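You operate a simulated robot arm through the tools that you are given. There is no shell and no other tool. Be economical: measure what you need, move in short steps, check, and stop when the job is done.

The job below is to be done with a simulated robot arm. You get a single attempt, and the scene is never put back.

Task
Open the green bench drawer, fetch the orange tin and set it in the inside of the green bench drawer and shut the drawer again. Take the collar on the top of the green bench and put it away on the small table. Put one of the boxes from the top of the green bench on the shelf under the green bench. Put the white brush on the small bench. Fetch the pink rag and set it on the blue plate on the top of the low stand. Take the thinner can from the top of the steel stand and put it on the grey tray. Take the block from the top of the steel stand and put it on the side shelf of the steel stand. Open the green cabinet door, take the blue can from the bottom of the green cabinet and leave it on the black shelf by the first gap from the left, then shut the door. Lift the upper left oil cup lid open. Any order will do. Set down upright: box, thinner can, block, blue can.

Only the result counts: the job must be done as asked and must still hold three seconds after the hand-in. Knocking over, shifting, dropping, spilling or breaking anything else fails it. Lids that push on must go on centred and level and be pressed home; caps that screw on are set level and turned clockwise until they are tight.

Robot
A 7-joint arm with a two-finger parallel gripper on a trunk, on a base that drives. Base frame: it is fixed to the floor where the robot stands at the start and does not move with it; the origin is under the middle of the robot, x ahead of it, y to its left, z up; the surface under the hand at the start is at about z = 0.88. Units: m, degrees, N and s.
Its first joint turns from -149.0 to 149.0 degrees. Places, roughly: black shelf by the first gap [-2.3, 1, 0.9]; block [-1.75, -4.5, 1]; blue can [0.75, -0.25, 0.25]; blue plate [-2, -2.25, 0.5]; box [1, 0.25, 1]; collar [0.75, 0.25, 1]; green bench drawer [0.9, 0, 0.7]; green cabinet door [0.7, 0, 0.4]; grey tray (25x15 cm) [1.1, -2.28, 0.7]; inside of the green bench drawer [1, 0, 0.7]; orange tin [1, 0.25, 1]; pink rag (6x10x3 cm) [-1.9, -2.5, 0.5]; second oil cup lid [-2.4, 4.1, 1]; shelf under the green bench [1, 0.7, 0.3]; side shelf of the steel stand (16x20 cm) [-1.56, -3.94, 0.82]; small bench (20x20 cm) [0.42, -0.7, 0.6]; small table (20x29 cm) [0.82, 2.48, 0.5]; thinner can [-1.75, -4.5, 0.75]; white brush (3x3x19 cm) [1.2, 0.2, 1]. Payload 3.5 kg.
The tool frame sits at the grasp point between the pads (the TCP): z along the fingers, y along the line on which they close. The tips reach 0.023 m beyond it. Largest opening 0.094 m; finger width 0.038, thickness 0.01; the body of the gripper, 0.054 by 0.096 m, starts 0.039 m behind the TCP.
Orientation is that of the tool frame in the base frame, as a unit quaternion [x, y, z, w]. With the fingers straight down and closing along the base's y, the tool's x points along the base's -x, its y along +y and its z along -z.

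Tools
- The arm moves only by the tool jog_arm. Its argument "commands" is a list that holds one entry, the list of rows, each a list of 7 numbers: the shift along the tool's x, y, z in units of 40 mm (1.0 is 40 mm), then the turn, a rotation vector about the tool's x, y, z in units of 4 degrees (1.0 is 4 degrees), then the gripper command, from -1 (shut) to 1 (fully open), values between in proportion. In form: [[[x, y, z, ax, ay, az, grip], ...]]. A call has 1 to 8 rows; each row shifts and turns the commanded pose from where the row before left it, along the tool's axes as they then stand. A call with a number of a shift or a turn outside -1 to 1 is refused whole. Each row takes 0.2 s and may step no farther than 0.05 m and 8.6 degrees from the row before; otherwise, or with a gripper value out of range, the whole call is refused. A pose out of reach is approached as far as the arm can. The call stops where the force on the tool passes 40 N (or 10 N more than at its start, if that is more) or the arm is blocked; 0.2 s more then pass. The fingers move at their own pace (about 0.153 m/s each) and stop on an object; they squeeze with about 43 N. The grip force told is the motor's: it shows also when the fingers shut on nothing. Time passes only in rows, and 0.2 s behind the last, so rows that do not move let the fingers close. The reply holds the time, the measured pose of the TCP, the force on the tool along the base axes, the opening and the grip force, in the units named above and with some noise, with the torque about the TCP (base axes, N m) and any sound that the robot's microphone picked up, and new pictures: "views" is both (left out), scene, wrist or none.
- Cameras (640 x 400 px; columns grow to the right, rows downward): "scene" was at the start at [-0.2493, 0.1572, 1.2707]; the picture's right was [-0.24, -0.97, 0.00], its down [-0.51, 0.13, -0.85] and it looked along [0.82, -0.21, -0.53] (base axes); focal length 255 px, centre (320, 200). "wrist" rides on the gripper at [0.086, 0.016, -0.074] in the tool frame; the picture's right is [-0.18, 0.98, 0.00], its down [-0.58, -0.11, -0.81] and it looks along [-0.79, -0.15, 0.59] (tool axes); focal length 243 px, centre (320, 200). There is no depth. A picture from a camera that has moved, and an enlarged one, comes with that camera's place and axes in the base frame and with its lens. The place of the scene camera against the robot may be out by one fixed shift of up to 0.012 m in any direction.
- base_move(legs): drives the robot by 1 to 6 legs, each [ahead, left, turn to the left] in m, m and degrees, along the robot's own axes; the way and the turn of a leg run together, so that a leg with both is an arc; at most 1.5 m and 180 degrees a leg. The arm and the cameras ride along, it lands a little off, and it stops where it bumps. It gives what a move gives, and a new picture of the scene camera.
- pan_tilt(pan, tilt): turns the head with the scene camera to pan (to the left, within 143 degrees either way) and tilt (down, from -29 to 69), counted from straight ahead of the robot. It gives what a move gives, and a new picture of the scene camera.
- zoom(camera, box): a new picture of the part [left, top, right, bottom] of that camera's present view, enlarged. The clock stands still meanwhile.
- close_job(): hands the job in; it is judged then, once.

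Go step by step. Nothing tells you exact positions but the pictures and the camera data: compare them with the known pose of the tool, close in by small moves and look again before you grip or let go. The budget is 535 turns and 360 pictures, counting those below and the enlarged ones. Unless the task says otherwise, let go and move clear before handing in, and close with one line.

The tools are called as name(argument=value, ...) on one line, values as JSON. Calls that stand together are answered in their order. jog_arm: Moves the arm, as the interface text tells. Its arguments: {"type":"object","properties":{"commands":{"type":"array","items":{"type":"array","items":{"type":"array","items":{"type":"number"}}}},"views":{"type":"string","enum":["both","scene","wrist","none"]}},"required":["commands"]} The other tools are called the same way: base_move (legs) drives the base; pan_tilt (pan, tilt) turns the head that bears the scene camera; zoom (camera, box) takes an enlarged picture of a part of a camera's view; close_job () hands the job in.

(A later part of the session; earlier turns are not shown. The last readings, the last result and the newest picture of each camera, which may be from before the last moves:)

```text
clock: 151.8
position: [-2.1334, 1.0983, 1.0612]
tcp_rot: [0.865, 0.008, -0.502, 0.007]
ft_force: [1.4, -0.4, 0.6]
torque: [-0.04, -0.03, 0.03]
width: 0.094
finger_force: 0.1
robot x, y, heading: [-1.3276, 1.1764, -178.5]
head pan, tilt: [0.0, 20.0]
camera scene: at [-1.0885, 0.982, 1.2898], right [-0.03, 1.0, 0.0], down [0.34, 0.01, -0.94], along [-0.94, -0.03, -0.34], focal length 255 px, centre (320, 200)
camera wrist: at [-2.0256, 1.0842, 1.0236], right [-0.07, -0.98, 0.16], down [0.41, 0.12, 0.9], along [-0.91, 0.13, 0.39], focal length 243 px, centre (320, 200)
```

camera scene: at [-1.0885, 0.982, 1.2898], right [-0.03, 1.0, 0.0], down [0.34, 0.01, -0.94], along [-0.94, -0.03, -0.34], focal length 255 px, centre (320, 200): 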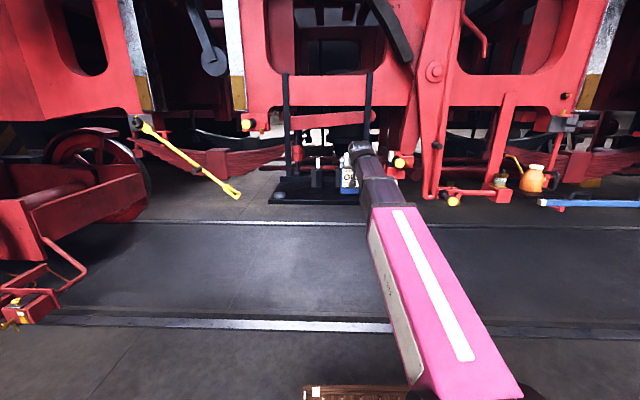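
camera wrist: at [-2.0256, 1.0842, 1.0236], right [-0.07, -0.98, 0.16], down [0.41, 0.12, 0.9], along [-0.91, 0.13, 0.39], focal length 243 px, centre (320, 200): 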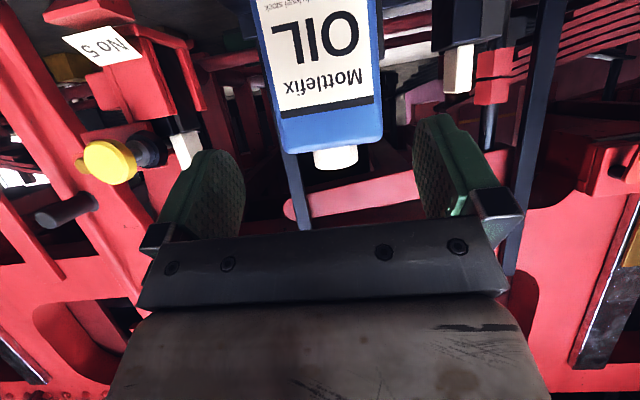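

The can stands well. Next the oil cup lid near (-2.4, 4.1): I back off and drive along the locomotive.

base_move(legs=[[-0.3, 0, -2], [0, -1.5, 0], [0, -1.3, 0]])

pan_tilt(pan=-8, tilt=15)

```text
clock: 167.1
position: [-1.7965, 3.9848, 1.0634]
tcp_rot: [0.865, -0.021, -0.502, -0.01]
ft_force: [0.2, 0.1, -0.3]
torque: [0.04, 0.03, 0.0]
width: 0.0938
finger_force: 0.1
robot x, y, heading: [-0.9846, 4.0055, 178.3]
head pan, tilt: [0.0, 20.0]
camera scene: at [-0.7606, 3.7958, 1.2898], right [0.03, 1.0, 0.0], down [0.34, -0.01, -0.94], along [-0.94, 0.03, -0.34], focal length 255 px, centre (320, 200)
```

scene: 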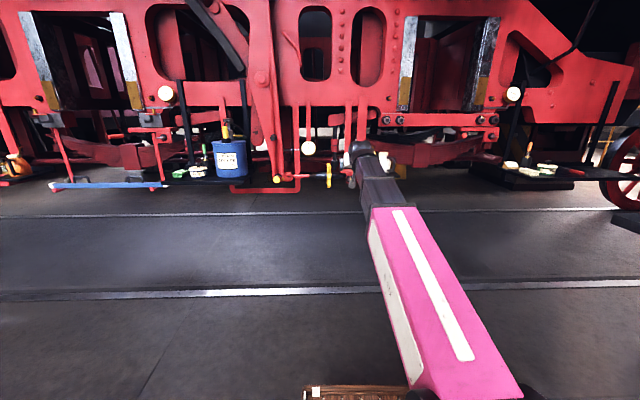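

```text
clock: 167.8
position: [-1.7972, 3.984, 1.062]
tcp_rot: [0.865, -0.02, -0.501, -0.009]
ft_force: [-0.4, 0.6, 0.1]
torque: [-0.01, -0.02, 0.01]
width: 0.0937
finger_force: 0.2
robot x, y, heading: [-0.982, 4.0074, 178.2]
head pan, tilt: [-8.0, 15.0]
camera scene: at [-0.7596, 3.8087, 1.2979], right [0.17, 0.99, 0.0], down [0.26, -0.04, -0.97], along [-0.95, 0.17, -0.26], focal length 255 px, centre (320, 200)
```

scene: 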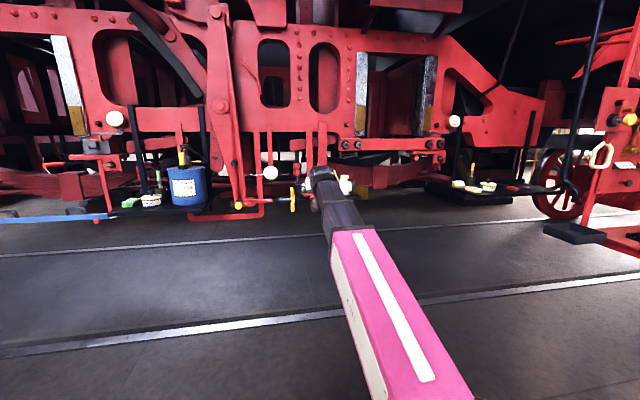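

The arm hides the cup position; I lower it to look.

jog_arm(commands=[[[0.866, 0, 0.5, 0, 0, 0, 1], [0.866, 0, 0.5, 0, 0, 0, 1], [0.866, 0, 0.5, 0, 0, 0, 1], [0.866, 0, 0.5, 0, 0, 0, 1], [0.866, 0, 0.5, 0, 0, 0, 1], [0.866, 0, 0.5, 0, 0, 0, 1], [0.866, 0, 0.5, 0, 0, 0, 1], [0.866, 0, 0.5, 0, 0, 0, 1]]], views="scene")

zoom(camera="scene", box=[220, 90, 480, 240])

```text
clock: 169.6
position: [-1.7998, 3.9834, 0.7415]
tcp_rot: [0.864, -0.02, -0.503, -0.009]
ft_force: [-1.2, -0.3, -0.6]
torque: [-0.01, 0.01, 0.0]
width: 0.0941
finger_force: 0.0
robot x, y, heading: [-0.9818, 4.0025, 178.1]
head pan, tilt: [-8.0, 15.0]
camera scene: at [-0.7596, 3.8088, 1.2979], right [0.17, 0.98, 0.0], down [0.25, -0.04, -0.97], along [-0.95, 0.17, -0.26], focal length 255 px, centre (320, 200)
```

scene: 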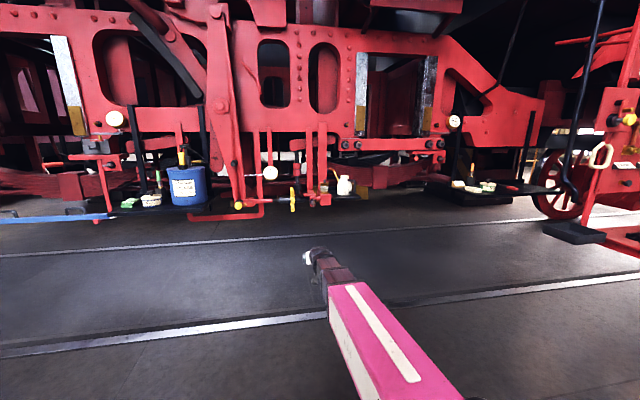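

```text
2.46 times, centred on (350, 165) of scene
camera zoom: at [-0.7596, 3.8088, 1.2979], right [0.17, 0.98, 0.0], down [0.25, -0.04, -0.97], along [-0.95, 0.17, -0.26], focal length 627 px, centre (246, 286)
```

zoom: 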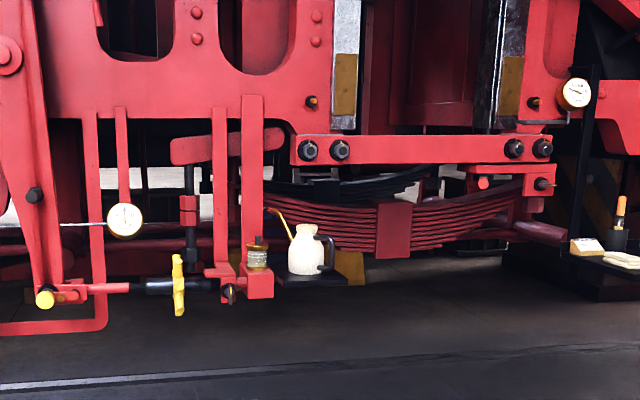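

zoom(camera="scene", box=[295, 165, 365, 215])

zoom(camera="scene", box=[60, 120, 260, 240])

```text
8.00 times, centred on (330, 190) of scene
camera zoom: at [-0.7596, 3.8088, 1.2979], right [0.17, 0.98, 0.0], down [0.25, -0.04, -0.97], along [-0.95, 0.17, -0.26], focal length 2038 px, centre (240, 280)
```

zoom: 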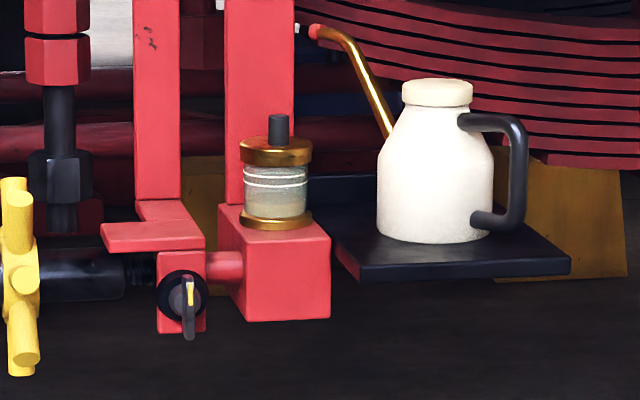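

```text
3.20 times, centred on (160, 180) of scene
camera zoom: at [-0.7596, 3.8088, 1.2979], right [0.17, 0.98, 0.0], down [0.25, -0.04, -0.97], along [-0.95, 0.17, -0.26], focal length 815 px, centre (832, 264)
```

zoom: 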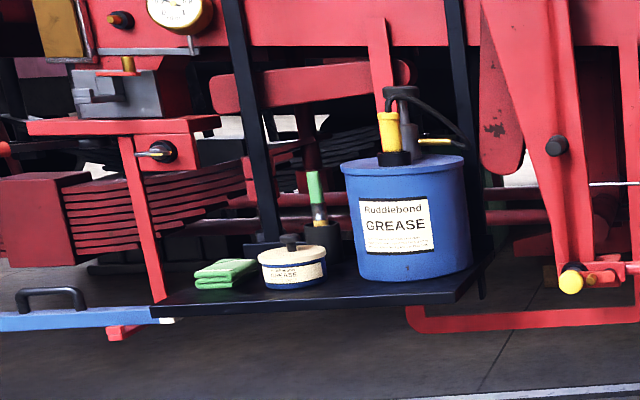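

A brass-lidded oil cup with a black knob sits near (-2.4, 4.13, 0.94). I raise the arm again, drive closer and look with the wrist camera.

jog_arm(commands=[[[-0.866, 0, -0.5, 0, 0, 0, 1], [-0.866, 0, -0.5, 0, 0, 0, 1], [-0.866, 0, -0.5, 0, 0, 0, 1], [-0.866, 0, -0.5, 0, 0, 0, 1], [-0.866, 0, -0.5, 0, 0, 0, 1], [-0.866, 0, -0.5, 0, 0, 0, 1], [-0.866, 0, -0.5, 0, 0, 0, 1], [-0.866, 0, -0.5, 0, 0, 0, 1]]], views="none")

base_move(legs=[[0.25, 0.12, 0]])

jog_arm(commands=[[[0, 0, 0, 0, 0, 0, 1]]], views="wrist")

zoom(camera="scene", box=[240, 130, 480, 280])

```text
clock: 171.4
position: [-1.7975, 3.9827, 1.0643]
tcp_rot: [0.864, -0.021, -0.502, -0.01]
ft_force: [0.3, 0.1, -0.6]
torque: [0.0, 0.0, -0.05]
width: 0.094
finger_force: 0.1
robot x, y, heading: [-0.9856, 4.0013, 178.0]
head pan, tilt: [-8.0, 15.0]
```

```text
clock: 173.3
position: [-2.0514, 3.8739, 1.0644]
tcp_rot: [0.865, -0.022, -0.502, -0.01]
ft_force: [-0.6, -1.1, -0.4]
torque: [0.03, -0.01, -0.03]
width: 0.0938
finger_force: 0.0
robot x, y, heading: [-1.2399, 3.8916, 177.7]
head pan, tilt: [-8.0, 15.0]
camera scene: at [-1.0152, 3.6962, 1.2979], right [0.18, 0.98, 0.0], down [0.25, -0.05, -0.97], along [-0.95, 0.17, -0.26], focal length 255 px, centre (320, 200)
```

scene: 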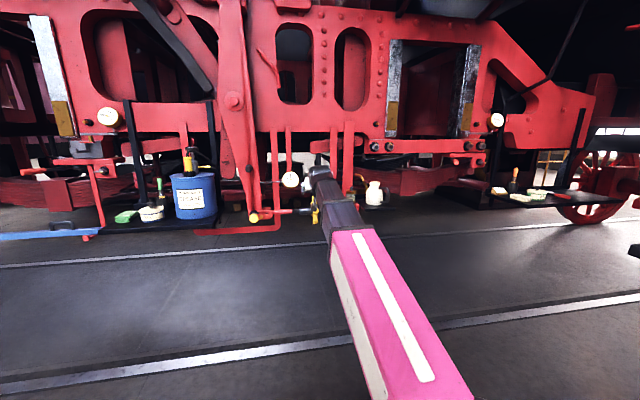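

```text
clock: 173.7
position: [-2.0521, 3.8729, 1.0634]
tcp_rot: [0.865, -0.023, -0.502, -0.011]
ft_force: [0.7, -0.5, -0.1]
torque: [-0.01, -0.02, -0.03]
width: 0.0939
finger_force: 0.0
robot x, y, heading: [-1.2386, 3.8921, 177.9]
head pan, tilt: [-8.0, 15.0]
camera wrist: at [-1.9457, 3.8509, 1.0252], right [-0.14, -0.98, 0.16], down [0.42, 0.09, 0.9], along [-0.9, 0.19, 0.39], focal length 243 px, centre (320, 200)
```

wrist: 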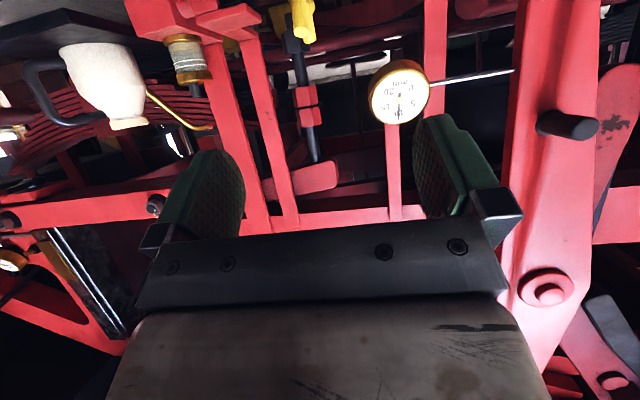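

```text
2.67 times, centred on (360, 205) of scene
camera zoom: at [-1.0152, 3.6962, 1.2979], right [0.18, 0.98, 0.0], down [0.25, -0.05, -0.97], along [-0.95, 0.17, -0.26], focal length 679 px, centre (213, 187)
```

zoom: 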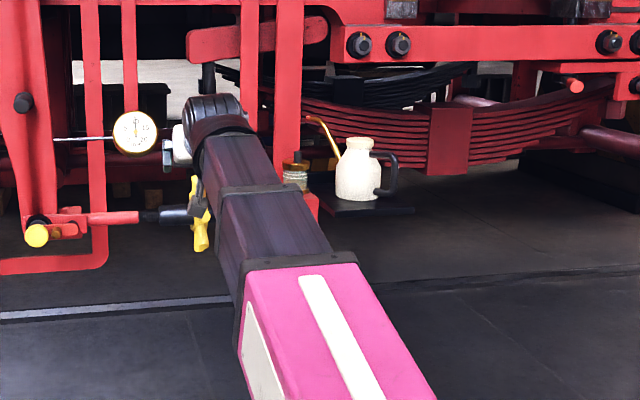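

Only one cup shows here; to be sure which one is "upper left", I scan the locomotive to the right and left.

pan_tilt(pan=-45, tilt=10)

zoom(camera="scene", box=[120, 80, 440, 280])

pan_tilt(pan=45, tilt=10)

zoom(camera="scene", box=[200, 80, 520, 280])

```text
clock: 174.8
position: [-2.0516, 3.8728, 1.0643]
tcp_rot: [0.864, -0.021, -0.502, -0.01]
ft_force: [0.2, -0.5, 0.7]
torque: [0.04, 0.0, -0.01]
width: 0.0941
finger_force: 0.1
robot x, y, heading: [-1.2386, 3.8925, 178.1]
head pan, tilt: [-45.0, 10.0]
camera scene: at [-0.9866, 3.7479, 1.3061], right [0.73, 0.68, 0.0], down [0.12, -0.13, -0.98], along [-0.67, 0.72, -0.17], focal length 255 px, centre (320, 200)
```

scene: 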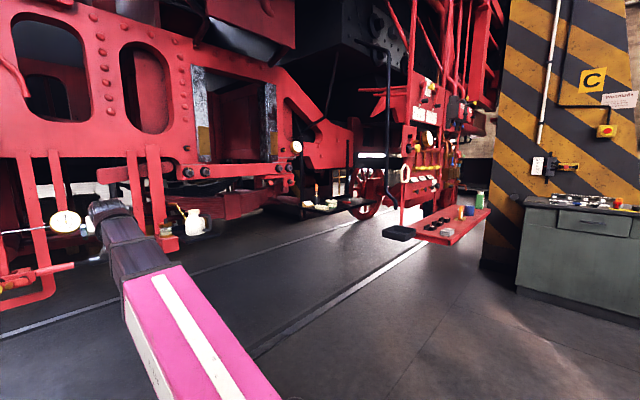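

```text
2.00 times, centred on (280, 180) of scene
camera zoom: at [-0.9866, 3.7479, 1.3061], right [0.73, 0.68, 0.0], down [0.12, -0.13, -0.98], along [-0.67, 0.72, -0.17], focal length 510 px, centre (400, 240)
```

zoom: 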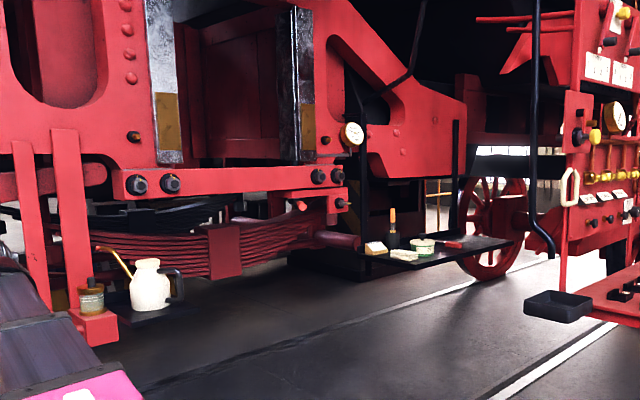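

```text
clock: 176.4
position: [-2.0519, 3.8734, 1.0635]
tcp_rot: [0.864, -0.021, -0.503, -0.01]
ft_force: [-0.5, -1.2, -0.5]
torque: [0.01, -0.02, -0.02]
width: 0.094
finger_force: 0.0
robot x, y, heading: [-1.2389, 3.8912, 177.7]
head pan, tilt: [45.0, 10.0]
camera scene: at [-0.9915, 3.6166, 1.3061], right [-0.68, 0.73, 0.0], down [0.13, 0.12, -0.98], along [-0.72, -0.67, -0.17], focal length 255 px, centre (320, 200)
```

scene: 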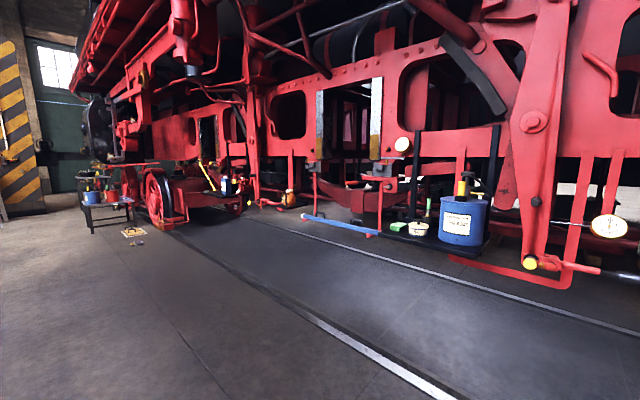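

```text
2.00 times, centred on (360, 180) of scene
camera zoom: at [-0.9915, 3.6166, 1.3061], right [-0.68, 0.73, 0.0], down [0.13, 0.12, -0.98], along [-0.72, -0.67, -0.17], focal length 510 px, centre (240, 240)
```

zoom: 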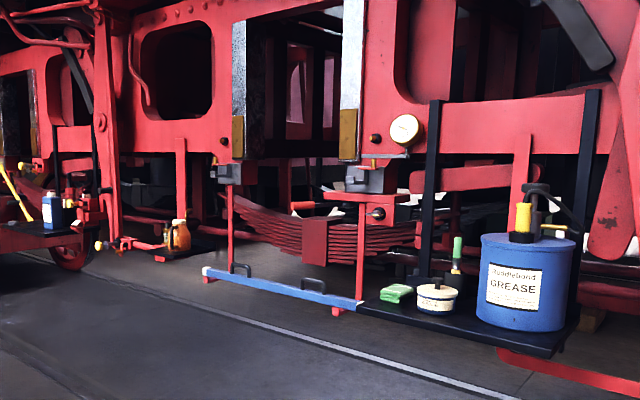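

The only cup at the listed place is this one (centre ≈ (-2.395, 4.13), lid top ≈ 0.96). I shift right to stand in front of it and look closely.

base_move(legs=[[0, -0.24, 1.5]])

jog_arm(commands=[[[0, 0, 0.5, 0, 0, 0, 1], [0, 0, 0.5, 0, 0, 0, 1]]], views="wrist")

zoom(camera="wrist", box=[220, 0, 460, 150])

```text
clock: 178.2
position: [-2.0452, 4.0942, 1.0645]
tcp_rot: [0.865, -0.009, -0.502, -0.003]
ft_force: [-0.2, 0.8, 0.1]
torque: [0.0, -0.03, 0.01]
width: 0.094
finger_force: 0.1
robot x, y, heading: [-1.2348, 4.1344, 179.4]
head pan, tilt: [45.0, 10.0]
camera scene: at [-0.9782, 3.8681, 1.3061], right [-0.7, 0.71, 0.0], down [0.12, 0.12, -0.98], along [-0.7, -0.69, -0.17], focal length 255 px, centre (320, 200)
```

scene: 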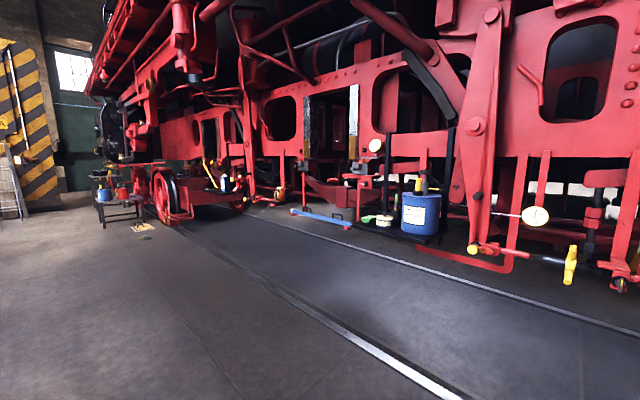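

```text
clock: 178.8
position: [-2.0808, 4.0932, 1.0428]
tcp_rot: [0.865, -0.01, -0.502, -0.004]
ft_force: [0.3, -0.1, 0.3]
torque: [0.01, -0.02, 0.03]
width: 0.0941
finger_force: 0.1
robot x, y, heading: [-1.2327, 4.1368, 179.7]
head pan, tilt: [45.0, 10.0]
camera wrist: at [-1.9742, 4.0749, 1.0045], right [-0.11, -0.98, 0.16], down [0.41, 0.11, 0.9], along [-0.9, 0.17, 0.39], focal length 243 px, centre (320, 200)
```

wrist: 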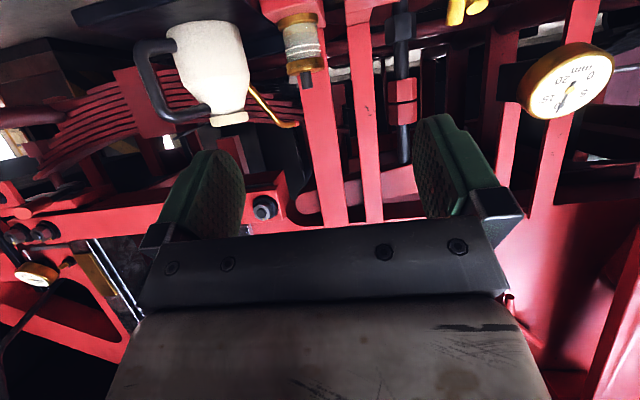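

```text
2.67 times, centred on (340, 75) of wrist
camera zoom: at [-1.9742, 4.0749, 1.0045], right [-0.11, -0.98, 0.16], down [0.41, 0.11, 0.9], along [-0.9, 0.17, 0.39], focal length 647 px, centre (267, 533)
```

zoom: 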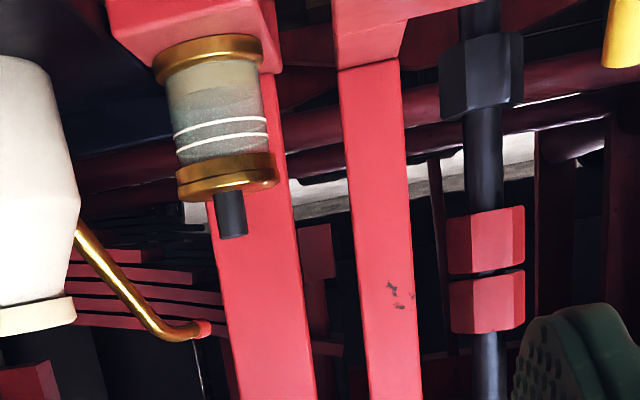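

The lid is a brass disc with a black knob, about z 0.97–0.99. I turn the tool to point down for a top view and a better grip on the knob.

jog_arm(commands=[[[0, 0, 0, 0, 1, 0, 1], [0, 0, 0, 0, 1, 0, 1], [0, 0, 0, 0, 1, 0, 1], [0, 0, 0, 0, 1, 0, 1], [0, 0, 0, 0, 1, 0, 1], [0, 0, 0, 0, 1, 0, 1], [0, 0, 0, 0, 1, 0, 1], [0, 0, 0, 0, 1, 0, 1]]], views="none")

jog_arm(commands=[[[0, 0, 0, 0, 1, 0, 1], [0, 0, 0, 0, 1, 0, 1], [0, 0, 0, 0, 1, 0, 1], [0, 0, 0, 0, 1, 0, 1], [0, 0, 0, 0, 1, 0, 1], [0, 0, 0, 0, 1, 0, 1], [0, 0, 0, 0, 1, 0, 1]]], views="none")

jog_arm(commands=[[[-1, 0, -0.6, 0, 0, 0, 1], [-1, 0, -0.4, 0, 0, 0, 1], [-1, -0.5, 0, 0, 0, 0, 1], [-1, -0.5, 0, 0, 0, 0, 1]]], views="both")

```text
clock: 180.6
position: [-2.0809, 4.0948, 1.0438]
tcp_rot: [0.97, -0.01, -0.244, 0.0]
ft_force: [0.2, -0.5, -1.1]
torque: [0.0, -0.03, -0.02]
width: 0.094
finger_force: 0.0
robot x, y, heading: [-1.2348, 4.1348, 179.8]
head pan, tilt: [45.0, 10.0]
```

```text
clock: 182.2
position: [-2.081, 4.0943, 1.0442]
tcp_rot: [1.0, -0.01, -0.003, 0.002]
ft_force: [-0.6, 0.2, -0.2]
torque: [0.03, 0.0, 0.05]
width: 0.094
finger_force: 0.1
robot x, y, heading: [-1.2296, 4.1383, 179.5]
head pan, tilt: [45.0, 10.0]
```

```text
clock: 183.2
position: [-2.2397, 4.1364, 1.0851]
tcp_rot: [1.0, -0.009, -0.003, 0.003]
ft_force: [0.0, -0.6, -0.3]
torque: [0.0, 0.05, 0.0]
width: 0.0935
finger_force: 0.1
robot x, y, heading: [-1.2366, 4.1354, 179.4]
head pan, tilt: [45.0, 10.0]
camera scene: at [-0.9781, 3.8682, 1.3061], right [-0.7, 0.71, 0.0], down [0.12, 0.12, -0.98], along [-0.7, -0.69, -0.17], focal length 255 px, centre (320, 200)
camera wrist: at [-2.1527, 4.1186, 1.1589], right [-0.2, -0.98, 0.01], down [-0.57, 0.12, 0.81], along [-0.79, 0.16, -0.59], focal length 243 px, centre (320, 200)
```

scene: 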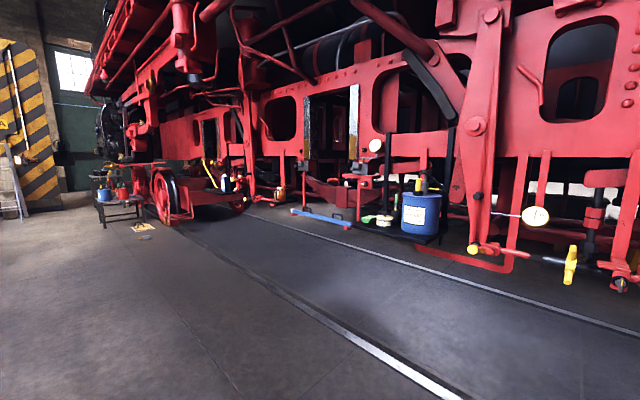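
wrist: 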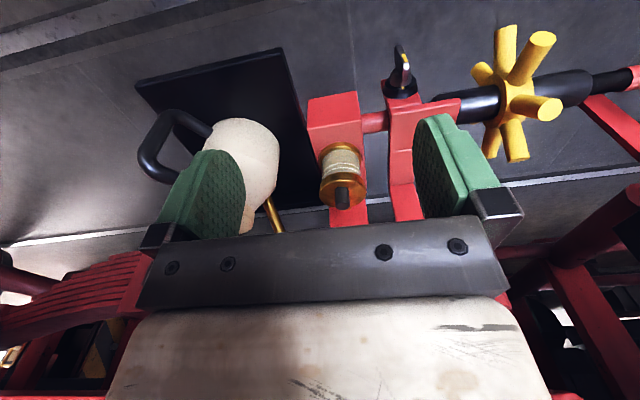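

zoom(camera="wrist", box=[270, 80, 430, 240])

```text
2.50 times, centred on (350, 160) of wrist
camera zoom: at [-2.1527, 4.1186, 1.1589], right [-0.2, -0.98, 0.01], down [-0.57, 0.12, 0.81], along [-0.79, 0.16, -0.59], focal length 606 px, centre (245, 300)
```

zoom: 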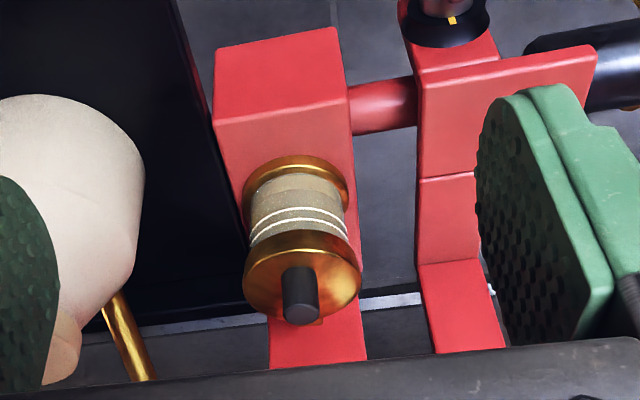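

The lid seems hinged at the back (a small brass lug there). I take a nearly horizontal tool so I can grip the knob and roll it over backward.

jog_arm(commands=[[[0, 0, 0, 0, -1, 0, 0], [0, 0, 0, 0, -1, 0, 0], [0, 0, 0, 0, -1, 0, 0], [0, 0, 0, 0, -1, 0, 0], [0, 0, 0, 0, -1, 0, 0], [0, 0, 0, 0, -1, 0, 0], [0, 0, 0, 0, -1, 0, 0], [0, 0, 0, 0, -1, 0, 0]]], views="none")

jog_arm(commands=[[[0, 0, 0, 0, -1, 0, 0], [0, 0, 0, 0, -1, 0, 0], [0, 0, 0, 0, -1, 0, 0], [0, 0, 0, 0, -1, 0, 0], [0, 0, 0, 0, -1, 0, 0], [0, 0, 0, 0, -1, 0, 0], [0, 0, 0, 0, -1, 0, 0], [0, 0, 0, 0, -1, 0, 0]]], views="none")

jog_arm(commands=[[[0, 0, 0, 0, -1, 0, -0.1], [0.4, 0, 0, 0, -0.5, 0, -0.1], [0.9, 0, 0, 0, 0, 0, -0.1], [0.9, 0, 0, 0, 0, 0, -0.1]]], views="wrist")

```text
clock: 185.0
position: [-2.239, 4.137, 1.0845]
tcp_rot: [0.96, -0.009, -0.278, 0.0]
ft_force: [0.0, 0.4, -0.4]
torque: [0.04, 0.0, -0.01]
width: 0.047
finger_force: 0.1
robot x, y, heading: [-1.2351, 4.1388, 179.8]
head pan, tilt: [45.0, 10.0]
```

```text
clock: 186.8
position: [-2.2387, 4.1367, 1.0836]
tcp_rot: [0.846, -0.009, -0.533, -0.002]
ft_force: [0.3, 1.0, -0.1]
torque: [-0.01, -0.02, 0.0]
width: 0.0473
finger_force: 0.0
robot x, y, heading: [-1.2388, 4.1359, 179.5]
head pan, tilt: [45.0, 10.0]
```

```text
clock: 187.8
position: [-2.2084, 4.1352, 1.0029]
tcp_rot: [0.818, -0.008, -0.576, -0.003]
ft_force: [-0.4, -0.4, 0.7]
torque: [0.02, -0.03, -0.04]
width: 0.0422
finger_force: 0.1
robot x, y, heading: [-1.2369, 4.1357, 179.9]
head pan, tilt: [45.0, 10.0]
camera wrist: at [-2.1098, 4.1171, 0.9459], right [-0.08, -0.98, 0.18], down [0.57, 0.1, 0.82], along [-0.82, 0.17, 0.55], focal length 243 px, centre (320, 200)
```

wrist: 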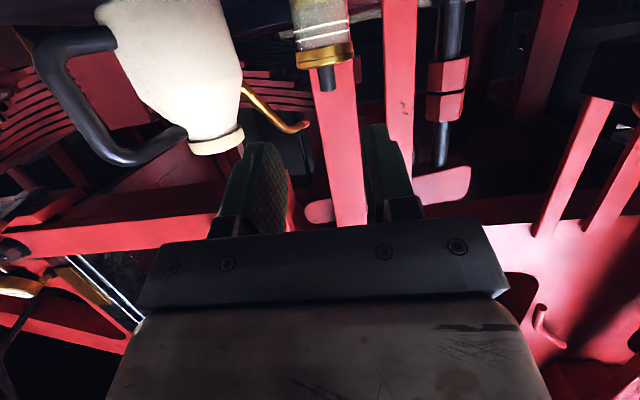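

jog_arm(commands=[[[-0.37, -0.05, 1, 0, 0, 0, -0.1], [-0.37, -0.05, 1, 0, 0, 0, -0.1], [-0.37, -0.05, 0.9, 0, 0, 0, -0.1]]], views="wrist")

zoom(camera="wrist", box=[200, 50, 456, 210])

```text
clock: 188.6
position: [-2.3327, 4.1462, 1.0063]
tcp_rot: [0.818, -0.01, -0.576, -0.005]
ft_force: [-0.5, -1.0, 0.1]
torque: [-0.01, -0.02, 0.05]
width: 0.0425
finger_force: 0.1
robot x, y, heading: [-1.2406, 4.1367, 179.4]
head pan, tilt: [45.0, 10.0]
camera wrist: at [-2.2349, 4.1263, 0.9493], right [-0.08, -0.98, 0.18], down [0.56, 0.1, 0.82], along [-0.82, 0.17, 0.55], focal length 243 px, centre (320, 200)
```

wrist: 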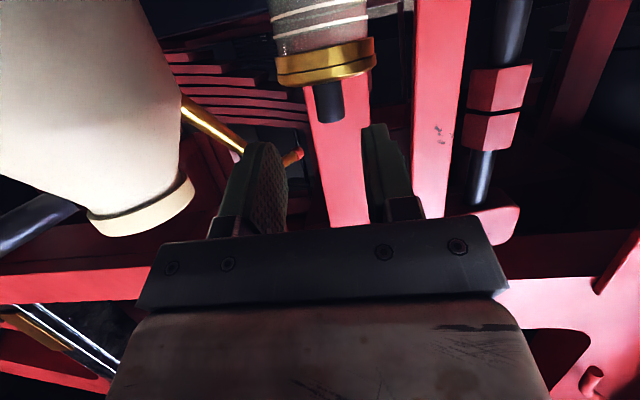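

```text
2.50 times, centred on (328, 130) of wrist
camera zoom: at [-2.2349, 4.1263, 0.9493], right [-0.08, -0.98, 0.18], down [0.56, 0.1, 0.82], along [-0.82, 0.17, 0.55], focal length 606 px, centre (300, 375)
```

zoom: 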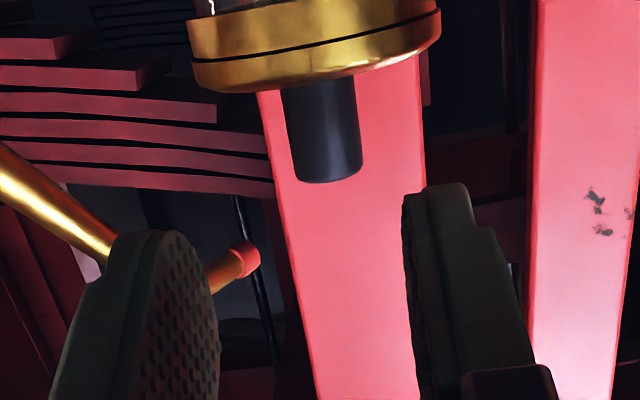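

The knob is centred between the fingers. I advance and close on it.

jog_arm(commands=[[[-0.115, 0.05, 0.61, 0, 0, 0, -0.1], [-0.115, 0.05, 0.61, 0, 0, 0, -0.1], [0, 0, 0, 0, 0, 0, -1], [0, 0, 0, 0, 0, 0, -1]]], views="wrist")

```text
clock: 189.6
position: [-2.3831, 4.1394, 0.996]
tcp_rot: [0.817, -0.007, -0.576, -0.003]
ft_force: [-5.2, -9.6, -0.1]
torque: [0.32, 0.1, 0.06]
width: 0.0168
finger_force: 44.9
robot x, y, heading: [-1.237, 4.1356, 179.7]
head pan, tilt: [45.0, 10.0]
camera wrist: at [-2.284, 4.1212, 0.9395], right [-0.08, -0.98, 0.18], down [0.57, 0.1, 0.82], along [-0.82, 0.17, 0.55], focal length 243 px, centre (320, 200)
```

wrist: 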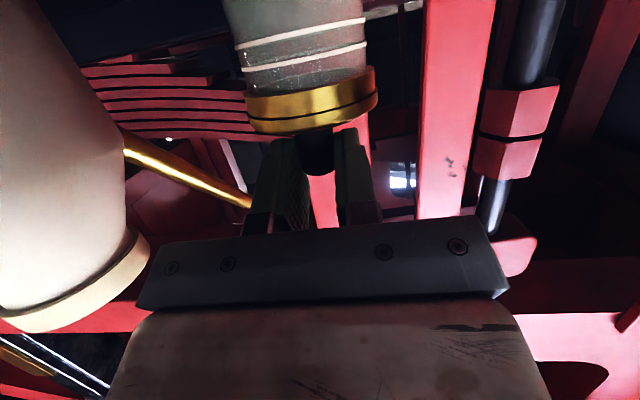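

Knob gripped (17 mm). I try rolling the lid up about the back hinge in small steps.

jog_arm(commands=[[[-0.095, 0, 0.02, 0, 1, 0, -1], [-0.095, 0, 0.02, 0, 1, 0, -1], [-0.095, 0, 0.02, 0, 1, 0, -1]]], views="wrist")

```text
clock: 190.4
position: [-2.391, 4.1394, 1.0065]
tcp_rot: [0.873, -0.01, -0.488, -0.003]
ft_force: [-15.9, -16.3, 8.4]
torque: [0.31, 1.11, 0.25]
width: 0.0173
finger_force: 45.1
robot x, y, heading: [-1.2349, 4.1368, 179.5]
head pan, tilt: [45.0, 10.0]
camera wrist: at [-2.2824, 4.1212, 0.9721], right [-0.11, -0.98, 0.16], down [0.38, 0.11, 0.92], along [-0.92, 0.17, 0.37], focal length 243 px, centre (320, 200)
```

wrist: 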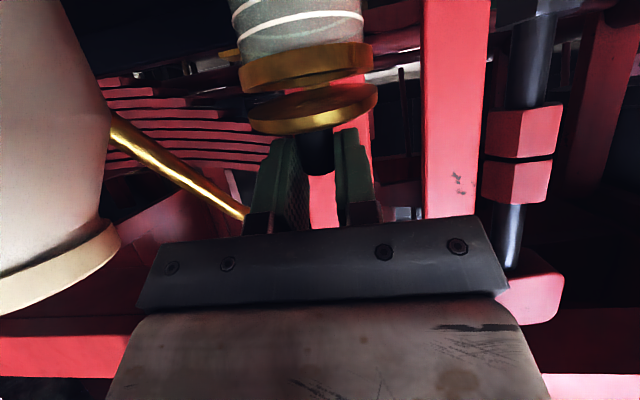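

The lid rises about the back hinge as hoped. I continue, following the reaction forces.

jog_arm(commands=[[[-0.16, 0.05, 0.06, 0, 1, 0, -1], [-0.118, 0, 0.032, 0, 1, 0, -1], [-0.118, 0, 0.032, 0, 1, 0, -1]]], views="none")

```text
clock: 191.2
position: [-2.4006, 4.1417, 1.0173]
tcp_rot: [0.92, -0.009, -0.391, -0.002]
ft_force: [10.6, -9.2, 5.7]
torque: [0.48, -0.29, 0.25]
width: 0.0172
finger_force: 45.0
robot x, y, heading: [-1.2323, 4.1374, 179.8]
head pan, tilt: [45.0, 10.0]
```

jog_arm(commands=[[[-0.1, 0.03, 0.02, 0, 1, 0, -1], [-0.1, 0, 0.02, 0, 1, 0, -1], [-0.1, 0, 0.02, 0, 1, 0, -1]]], views="none")

```text
clock: 192.0
position: [-2.4135, 4.1405, 1.0231]
tcp_rot: [0.956, -0.009, -0.294, -0.001]
ft_force: [12.8, 5.0, 12.3]
torque: [0.75, -0.41, 0.41]
width: 0.0173
finger_force: 44.6
robot x, y, heading: [-1.2333, 4.1322, 179.5]
head pan, tilt: [45.0, 10.0]
```

jog_arm(commands=[[[-0.09, -0.02, -0.03, 0, 1, 0, -1], [-0.1, 0, 0.01, 0, 1, 0, -1], [-0.1, 0, 0.01, 0, 1, 0, -1], [-0.1, 0, 0.01, 0, 1, 0, -1]]], views="wrist")

```text
clock: 193.0
position: [-2.4301, 4.1402, 1.0287]
tcp_rot: [0.987, -0.009, -0.16, 0.001]
ft_force: [-22.1, 7.8, -4.9]
torque: [0.72, 1.43, 0.69]
width: 0.0176
finger_force: 44.7
robot x, y, heading: [-1.2354, 4.138, 179.8]
head pan, tilt: [45.0, 10.0]
camera wrist: at [-2.3251, 4.1216, 1.0716], right [-0.19, -0.98, 0.06], down [-0.29, 0.12, 0.95], along [-0.94, 0.16, -0.31], focal length 243 px, centre (320, 200)
```

wrist: 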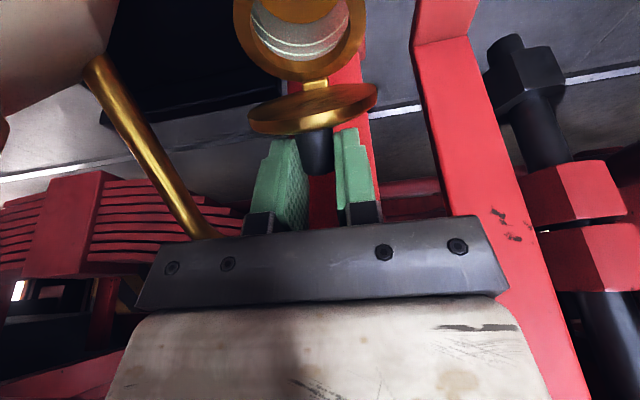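

The lid is about 52° open. I keep rolling it back, correcting for the force.

jog_arm(commands=[[[-0.16, 0, 0.055, 0, 1, 0, -1], [-0.1, 0, 0.01, 0, 1, 0, -1], [-0.1, 0, 0.01, 0, 1, 0, -1]]], views="none")

```text
clock: 193.8
position: [-2.432, 4.1404, 1.0323]
tcp_rot: [0.998, -0.008, -0.058, 0.001]
ft_force: [7.8, 1.2, 7.9]
torque: [-0.17, 0.98, 0.5]
width: 0.0174
finger_force: 44.9
robot x, y, heading: [-1.2324, 4.1406, 179.4]
head pan, tilt: [45.0, 10.0]
stopped in row 3: the force on the tool passed its limit at 49 N (the readings are from after the stop); the commanded pose is now the measured one
```

jog_arm(commands=[[[0, 0, 0, 0, 0, 0, -1]]], views="wrist")

```text
clock: 194.2
position: [-2.432, 4.1414, 1.032]
tcp_rot: [0.998, -0.009, -0.058, 0.001]
ft_force: [12.1, 1.9, 12.2]
torque: [-0.16, 1.41, 0.45]
width: 0.0174
finger_force: 45.3
robot x, y, heading: [-1.2349, 4.1375, 179.5]
head pan, tilt: [45.0, 10.0]
camera wrist: at [-2.3383, 4.1221, 1.0959], right [-0.2, -0.98, 0.03], down [-0.48, 0.12, 0.87], along [-0.85, 0.16, -0.5], focal length 243 px, centre (320, 200)
```

wrist: 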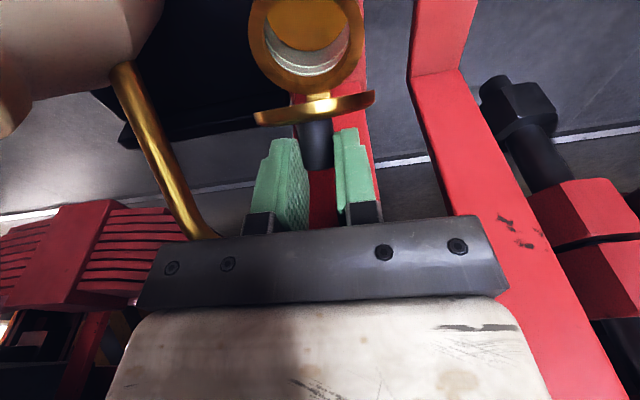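

The fingertips are reaching the red strap behind. I release a little and see whether the lid stays.

jog_arm(commands=[[[0, 0, 0, 0, 0, 0, -0.5], [0, 0, 0, 0, 0, 0, -0.5]]], views="wrist")

```text
clock: 194.8
position: [-2.4329, 4.1403, 1.0323]
tcp_rot: [0.998, -0.009, -0.057, 0.002]
ft_force: [18.3, 0.7, 6.0]
torque: [-0.13, 1.19, 0.28]
width: 0.0234
finger_force: 0.0
robot x, y, heading: [-1.2351, 4.1376, 179.6]
head pan, tilt: [45.0, 10.0]
camera wrist: at [-2.3383, 4.122, 1.0952], right [-0.2, -0.98, 0.02], down [-0.48, 0.12, 0.87], along [-0.85, 0.16, -0.5], focal length 243 px, centre (320, 200)
```

wrist: 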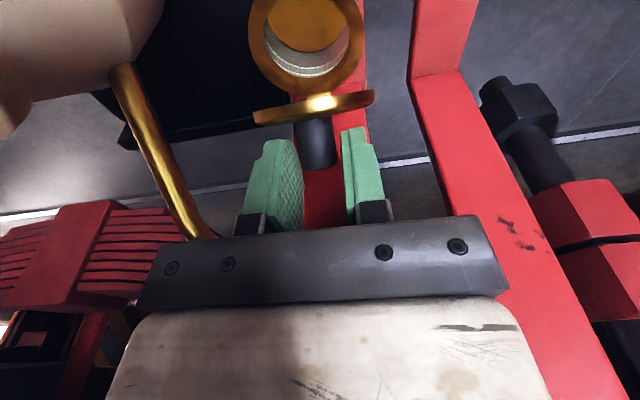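

The lid stays put. I back off toward the robot and up, clear of the strap.

jog_arm(commands=[[[0.1, 0, -0.15, 0, 0, 0, -0.3], [0.1, 0, -0.5, 0, 0, 0, -0.3], [0.2, 0, -0.8, 0, 0, 0, -0.3], [1, 0, -0.5, 0, 0, 0, -0.3], [1, 0, 0, 0, 0, 0, -1]]], views="wrist")

zoom(camera="wrist", box=[220, 60, 476, 220])

```text
clock: 196.0
position: [-2.3282, 4.1366, 1.0956]
tcp_rot: [0.998, -0.009, -0.057, 0.001]
ft_force: [-0.1, 0.7, -0.3]
torque: [0.02, -0.02, 0.0]
width: 0.0
finger_force: 42.3
robot x, y, heading: [-1.2364, 4.1359, 179.5]
head pan, tilt: [45.0, 10.0]
camera wrist: at [-2.2345, 4.1185, 1.1599], right [-0.2, -0.98, 0.02], down [-0.48, 0.12, 0.87], along [-0.85, 0.16, -0.5], focal length 243 px, centre (320, 200)
```

wrist: 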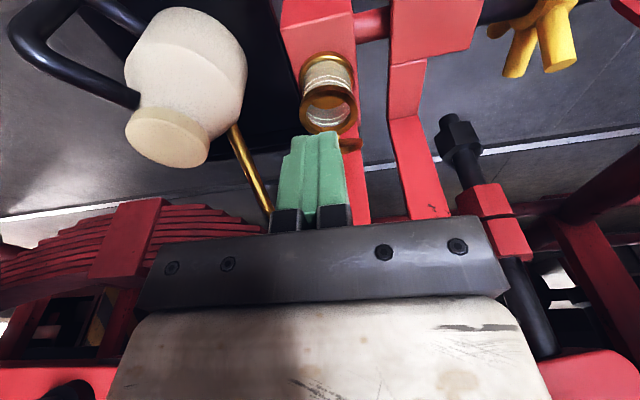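

```text
2.50 times, centred on (348, 140) of wrist
camera zoom: at [-2.2345, 4.1185, 1.1599], right [-0.2, -0.98, 0.02], down [-0.48, 0.12, 0.87], along [-0.85, 0.16, -0.5], focal length 606 px, centre (250, 350)
```

zoom: 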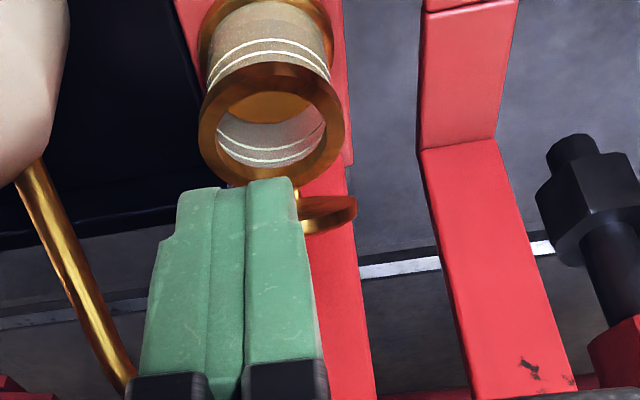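

jog_arm(commands=[[[0, 1, 0, 0, 0, 0, -1], [0, 1, 0, 0, 0, 0, -1]]], views="wrist")

zoom(camera="wrist", box=[220, 40, 380, 200])

```text
clock: 196.6
position: [-2.3316, 4.0599, 1.0978]
tcp_rot: [0.998, -0.008, -0.056, 0.001]
ft_force: [0.1, -0.1, 0.7]
torque: [0.01, -0.01, -0.01]
width: 0.0
finger_force: 42.6
robot x, y, heading: [-1.2339, 4.14, 179.9]
head pan, tilt: [45.0, 10.0]
camera wrist: at [-2.2375, 4.0408, 1.1618], right [-0.2, -0.98, 0.02], down [-0.48, 0.12, 0.87], along [-0.85, 0.16, -0.5], focal length 243 px, centre (320, 200)
```

wrist: 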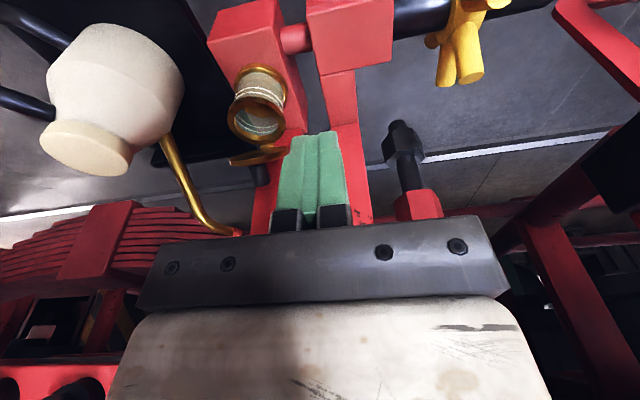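

```text
2.50 times, centred on (300, 120) of wrist
camera zoom: at [-2.2375, 4.0408, 1.1618], right [-0.2, -0.98, 0.02], down [-0.48, 0.12, 0.87], along [-0.85, 0.16, -0.5], focal length 606 px, centre (370, 400)
```

zoom: 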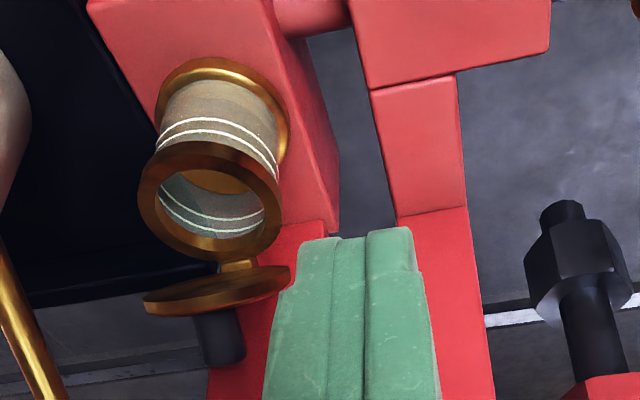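

The lid holds at roughly 55–60°. To be safe I push it further open with closed fingertips from the front.

jog_arm(commands=[[[0, -1, 0, 0, 0, 0, -1], [0, -1, 0, 0, 0, 0, -1], [0.1, 0, 0.9, 0, 0, 0, -1], [0.1, 0, 0.9, 0, 0, 0, -1]]], views="wrist")

```text
clock: 197.6
position: [-2.3305, 4.1389, 1.027]
tcp_rot: [0.998, -0.008, -0.058, 0.001]
ft_force: [-0.3, 0.2, -0.2]
torque: [0.02, -0.01, -0.05]
width: 0.0001
finger_force: 42.3
robot x, y, heading: [-1.2357, 4.1354, 179.5]
head pan, tilt: [45.0, 10.0]
camera wrist: at [-2.2364, 4.1209, 1.0901], right [-0.2, -0.98, 0.02], down [-0.48, 0.12, 0.87], along [-0.85, 0.16, -0.5], focal length 243 px, centre (320, 200)
```

wrist: 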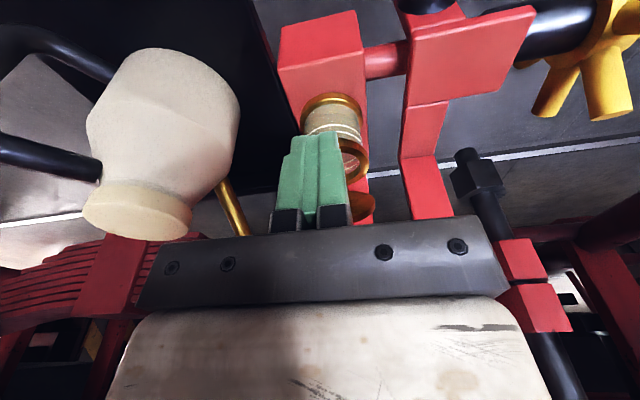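

jog_arm(commands=[[[-0.4, 0, 0.1, 0, 0, 0, -1], [-0.4, 0, 0, 0, 0, 0, -1], [-0.4, 0, 0, 0, 0, 0, -1], [-0.3, 0, 0, 0, 0, 0, -1], [-0.2, 0, 0, 0, 0, 0, -1], [-0.2, 0, 0, 0, 0, 0, -1]]], views="wrist")

```text
clock: 199.0
position: [-2.4057, 4.1393, 1.0294]
tcp_rot: [0.998, -0.008, -0.057, 0.001]
ft_force: [0.4, 0.0, 0.4]
torque: [0.01, 0.01, -0.03]
width: 0.0001
finger_force: 42.0
robot x, y, heading: [-1.2316, 4.1357, 179.4]
head pan, tilt: [45.0, 10.0]
camera wrist: at [-2.3118, 4.1207, 1.093], right [-0.2, -0.98, 0.02], down [-0.48, 0.12, 0.87], along [-0.85, 0.16, -0.5], focal length 243 px, centre (320, 200)
```

wrist: 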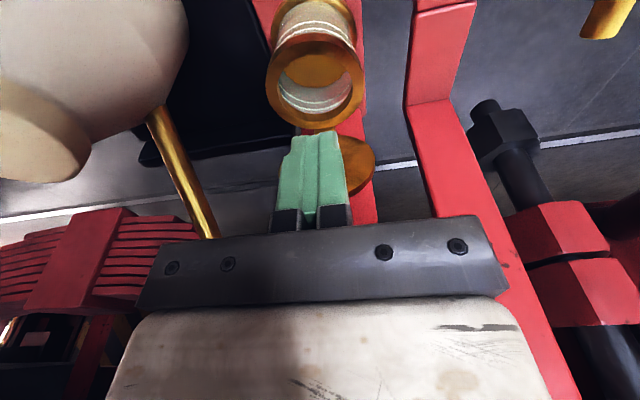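

The lid is now near vertical. A little further, gently.

jog_arm(commands=[[[-0.2, 0, -0.1, 0, 0, 0, -1], [-0.2, 0, -0.1, 0, 0, 0, -1]]], views="none")

jog_arm(commands=[[[0.5, 0, 0, 0, 0, 0, -1], [1, 0, -0.5, 0, 0, 0, -1], [1, 0, -0.5, 0, 0, 0, -1], [0, 1, 0, 0, 0, 0, -1]]], views="wrist")

zoom(camera="wrist", box=[220, 40, 380, 200])

```text
clock: 199.6
position: [-2.4214, 4.1401, 1.0374]
tcp_rot: [0.998, -0.008, -0.056, 0.0]
ft_force: [-0.2, 0.5, -0.1]
torque: [-0.02, 0.01, -0.01]
width: 0.0
finger_force: 42.1
robot x, y, heading: [-1.2313, 4.137, 179.5]
head pan, tilt: [45.0, 10.0]
```

```text
clock: 200.6
position: [-2.319, 4.0988, 1.0686]
tcp_rot: [0.998, -0.008, -0.056, 0.001]
ft_force: [-0.1, 0.0, -0.2]
torque: [0.02, -0.03, 0.0]
width: 0.0001
finger_force: 42.8
robot x, y, heading: [-1.2319, 4.1378, 179.6]
head pan, tilt: [45.0, 10.0]
camera wrist: at [-2.2241, 4.0808, 1.1312], right [-0.2, -0.98, 0.02], down [-0.48, 0.12, 0.87], along [-0.85, 0.16, -0.5], focal length 243 px, centre (320, 200)
```

wrist: 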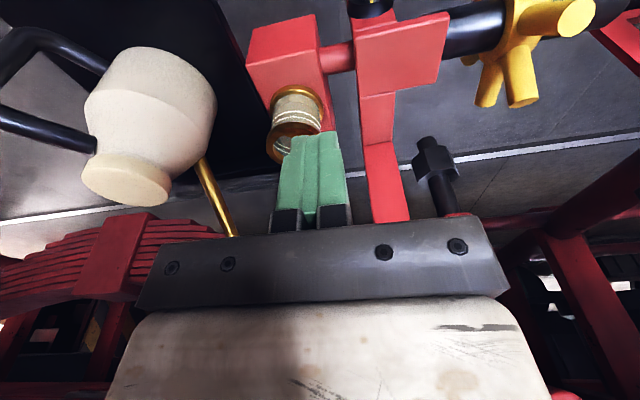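

```text
2.50 times, centred on (300, 120) of wrist
camera zoom: at [-2.2241, 4.0808, 1.1312], right [-0.2, -0.98, 0.02], down [-0.48, 0.12, 0.87], along [-0.85, 0.16, -0.5], focal length 606 px, centre (370, 400)
```

zoom: 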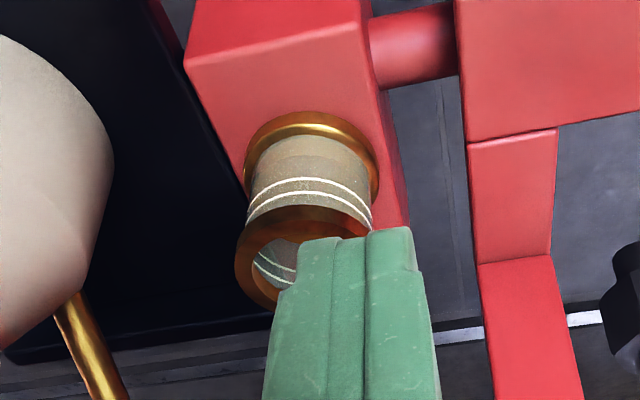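

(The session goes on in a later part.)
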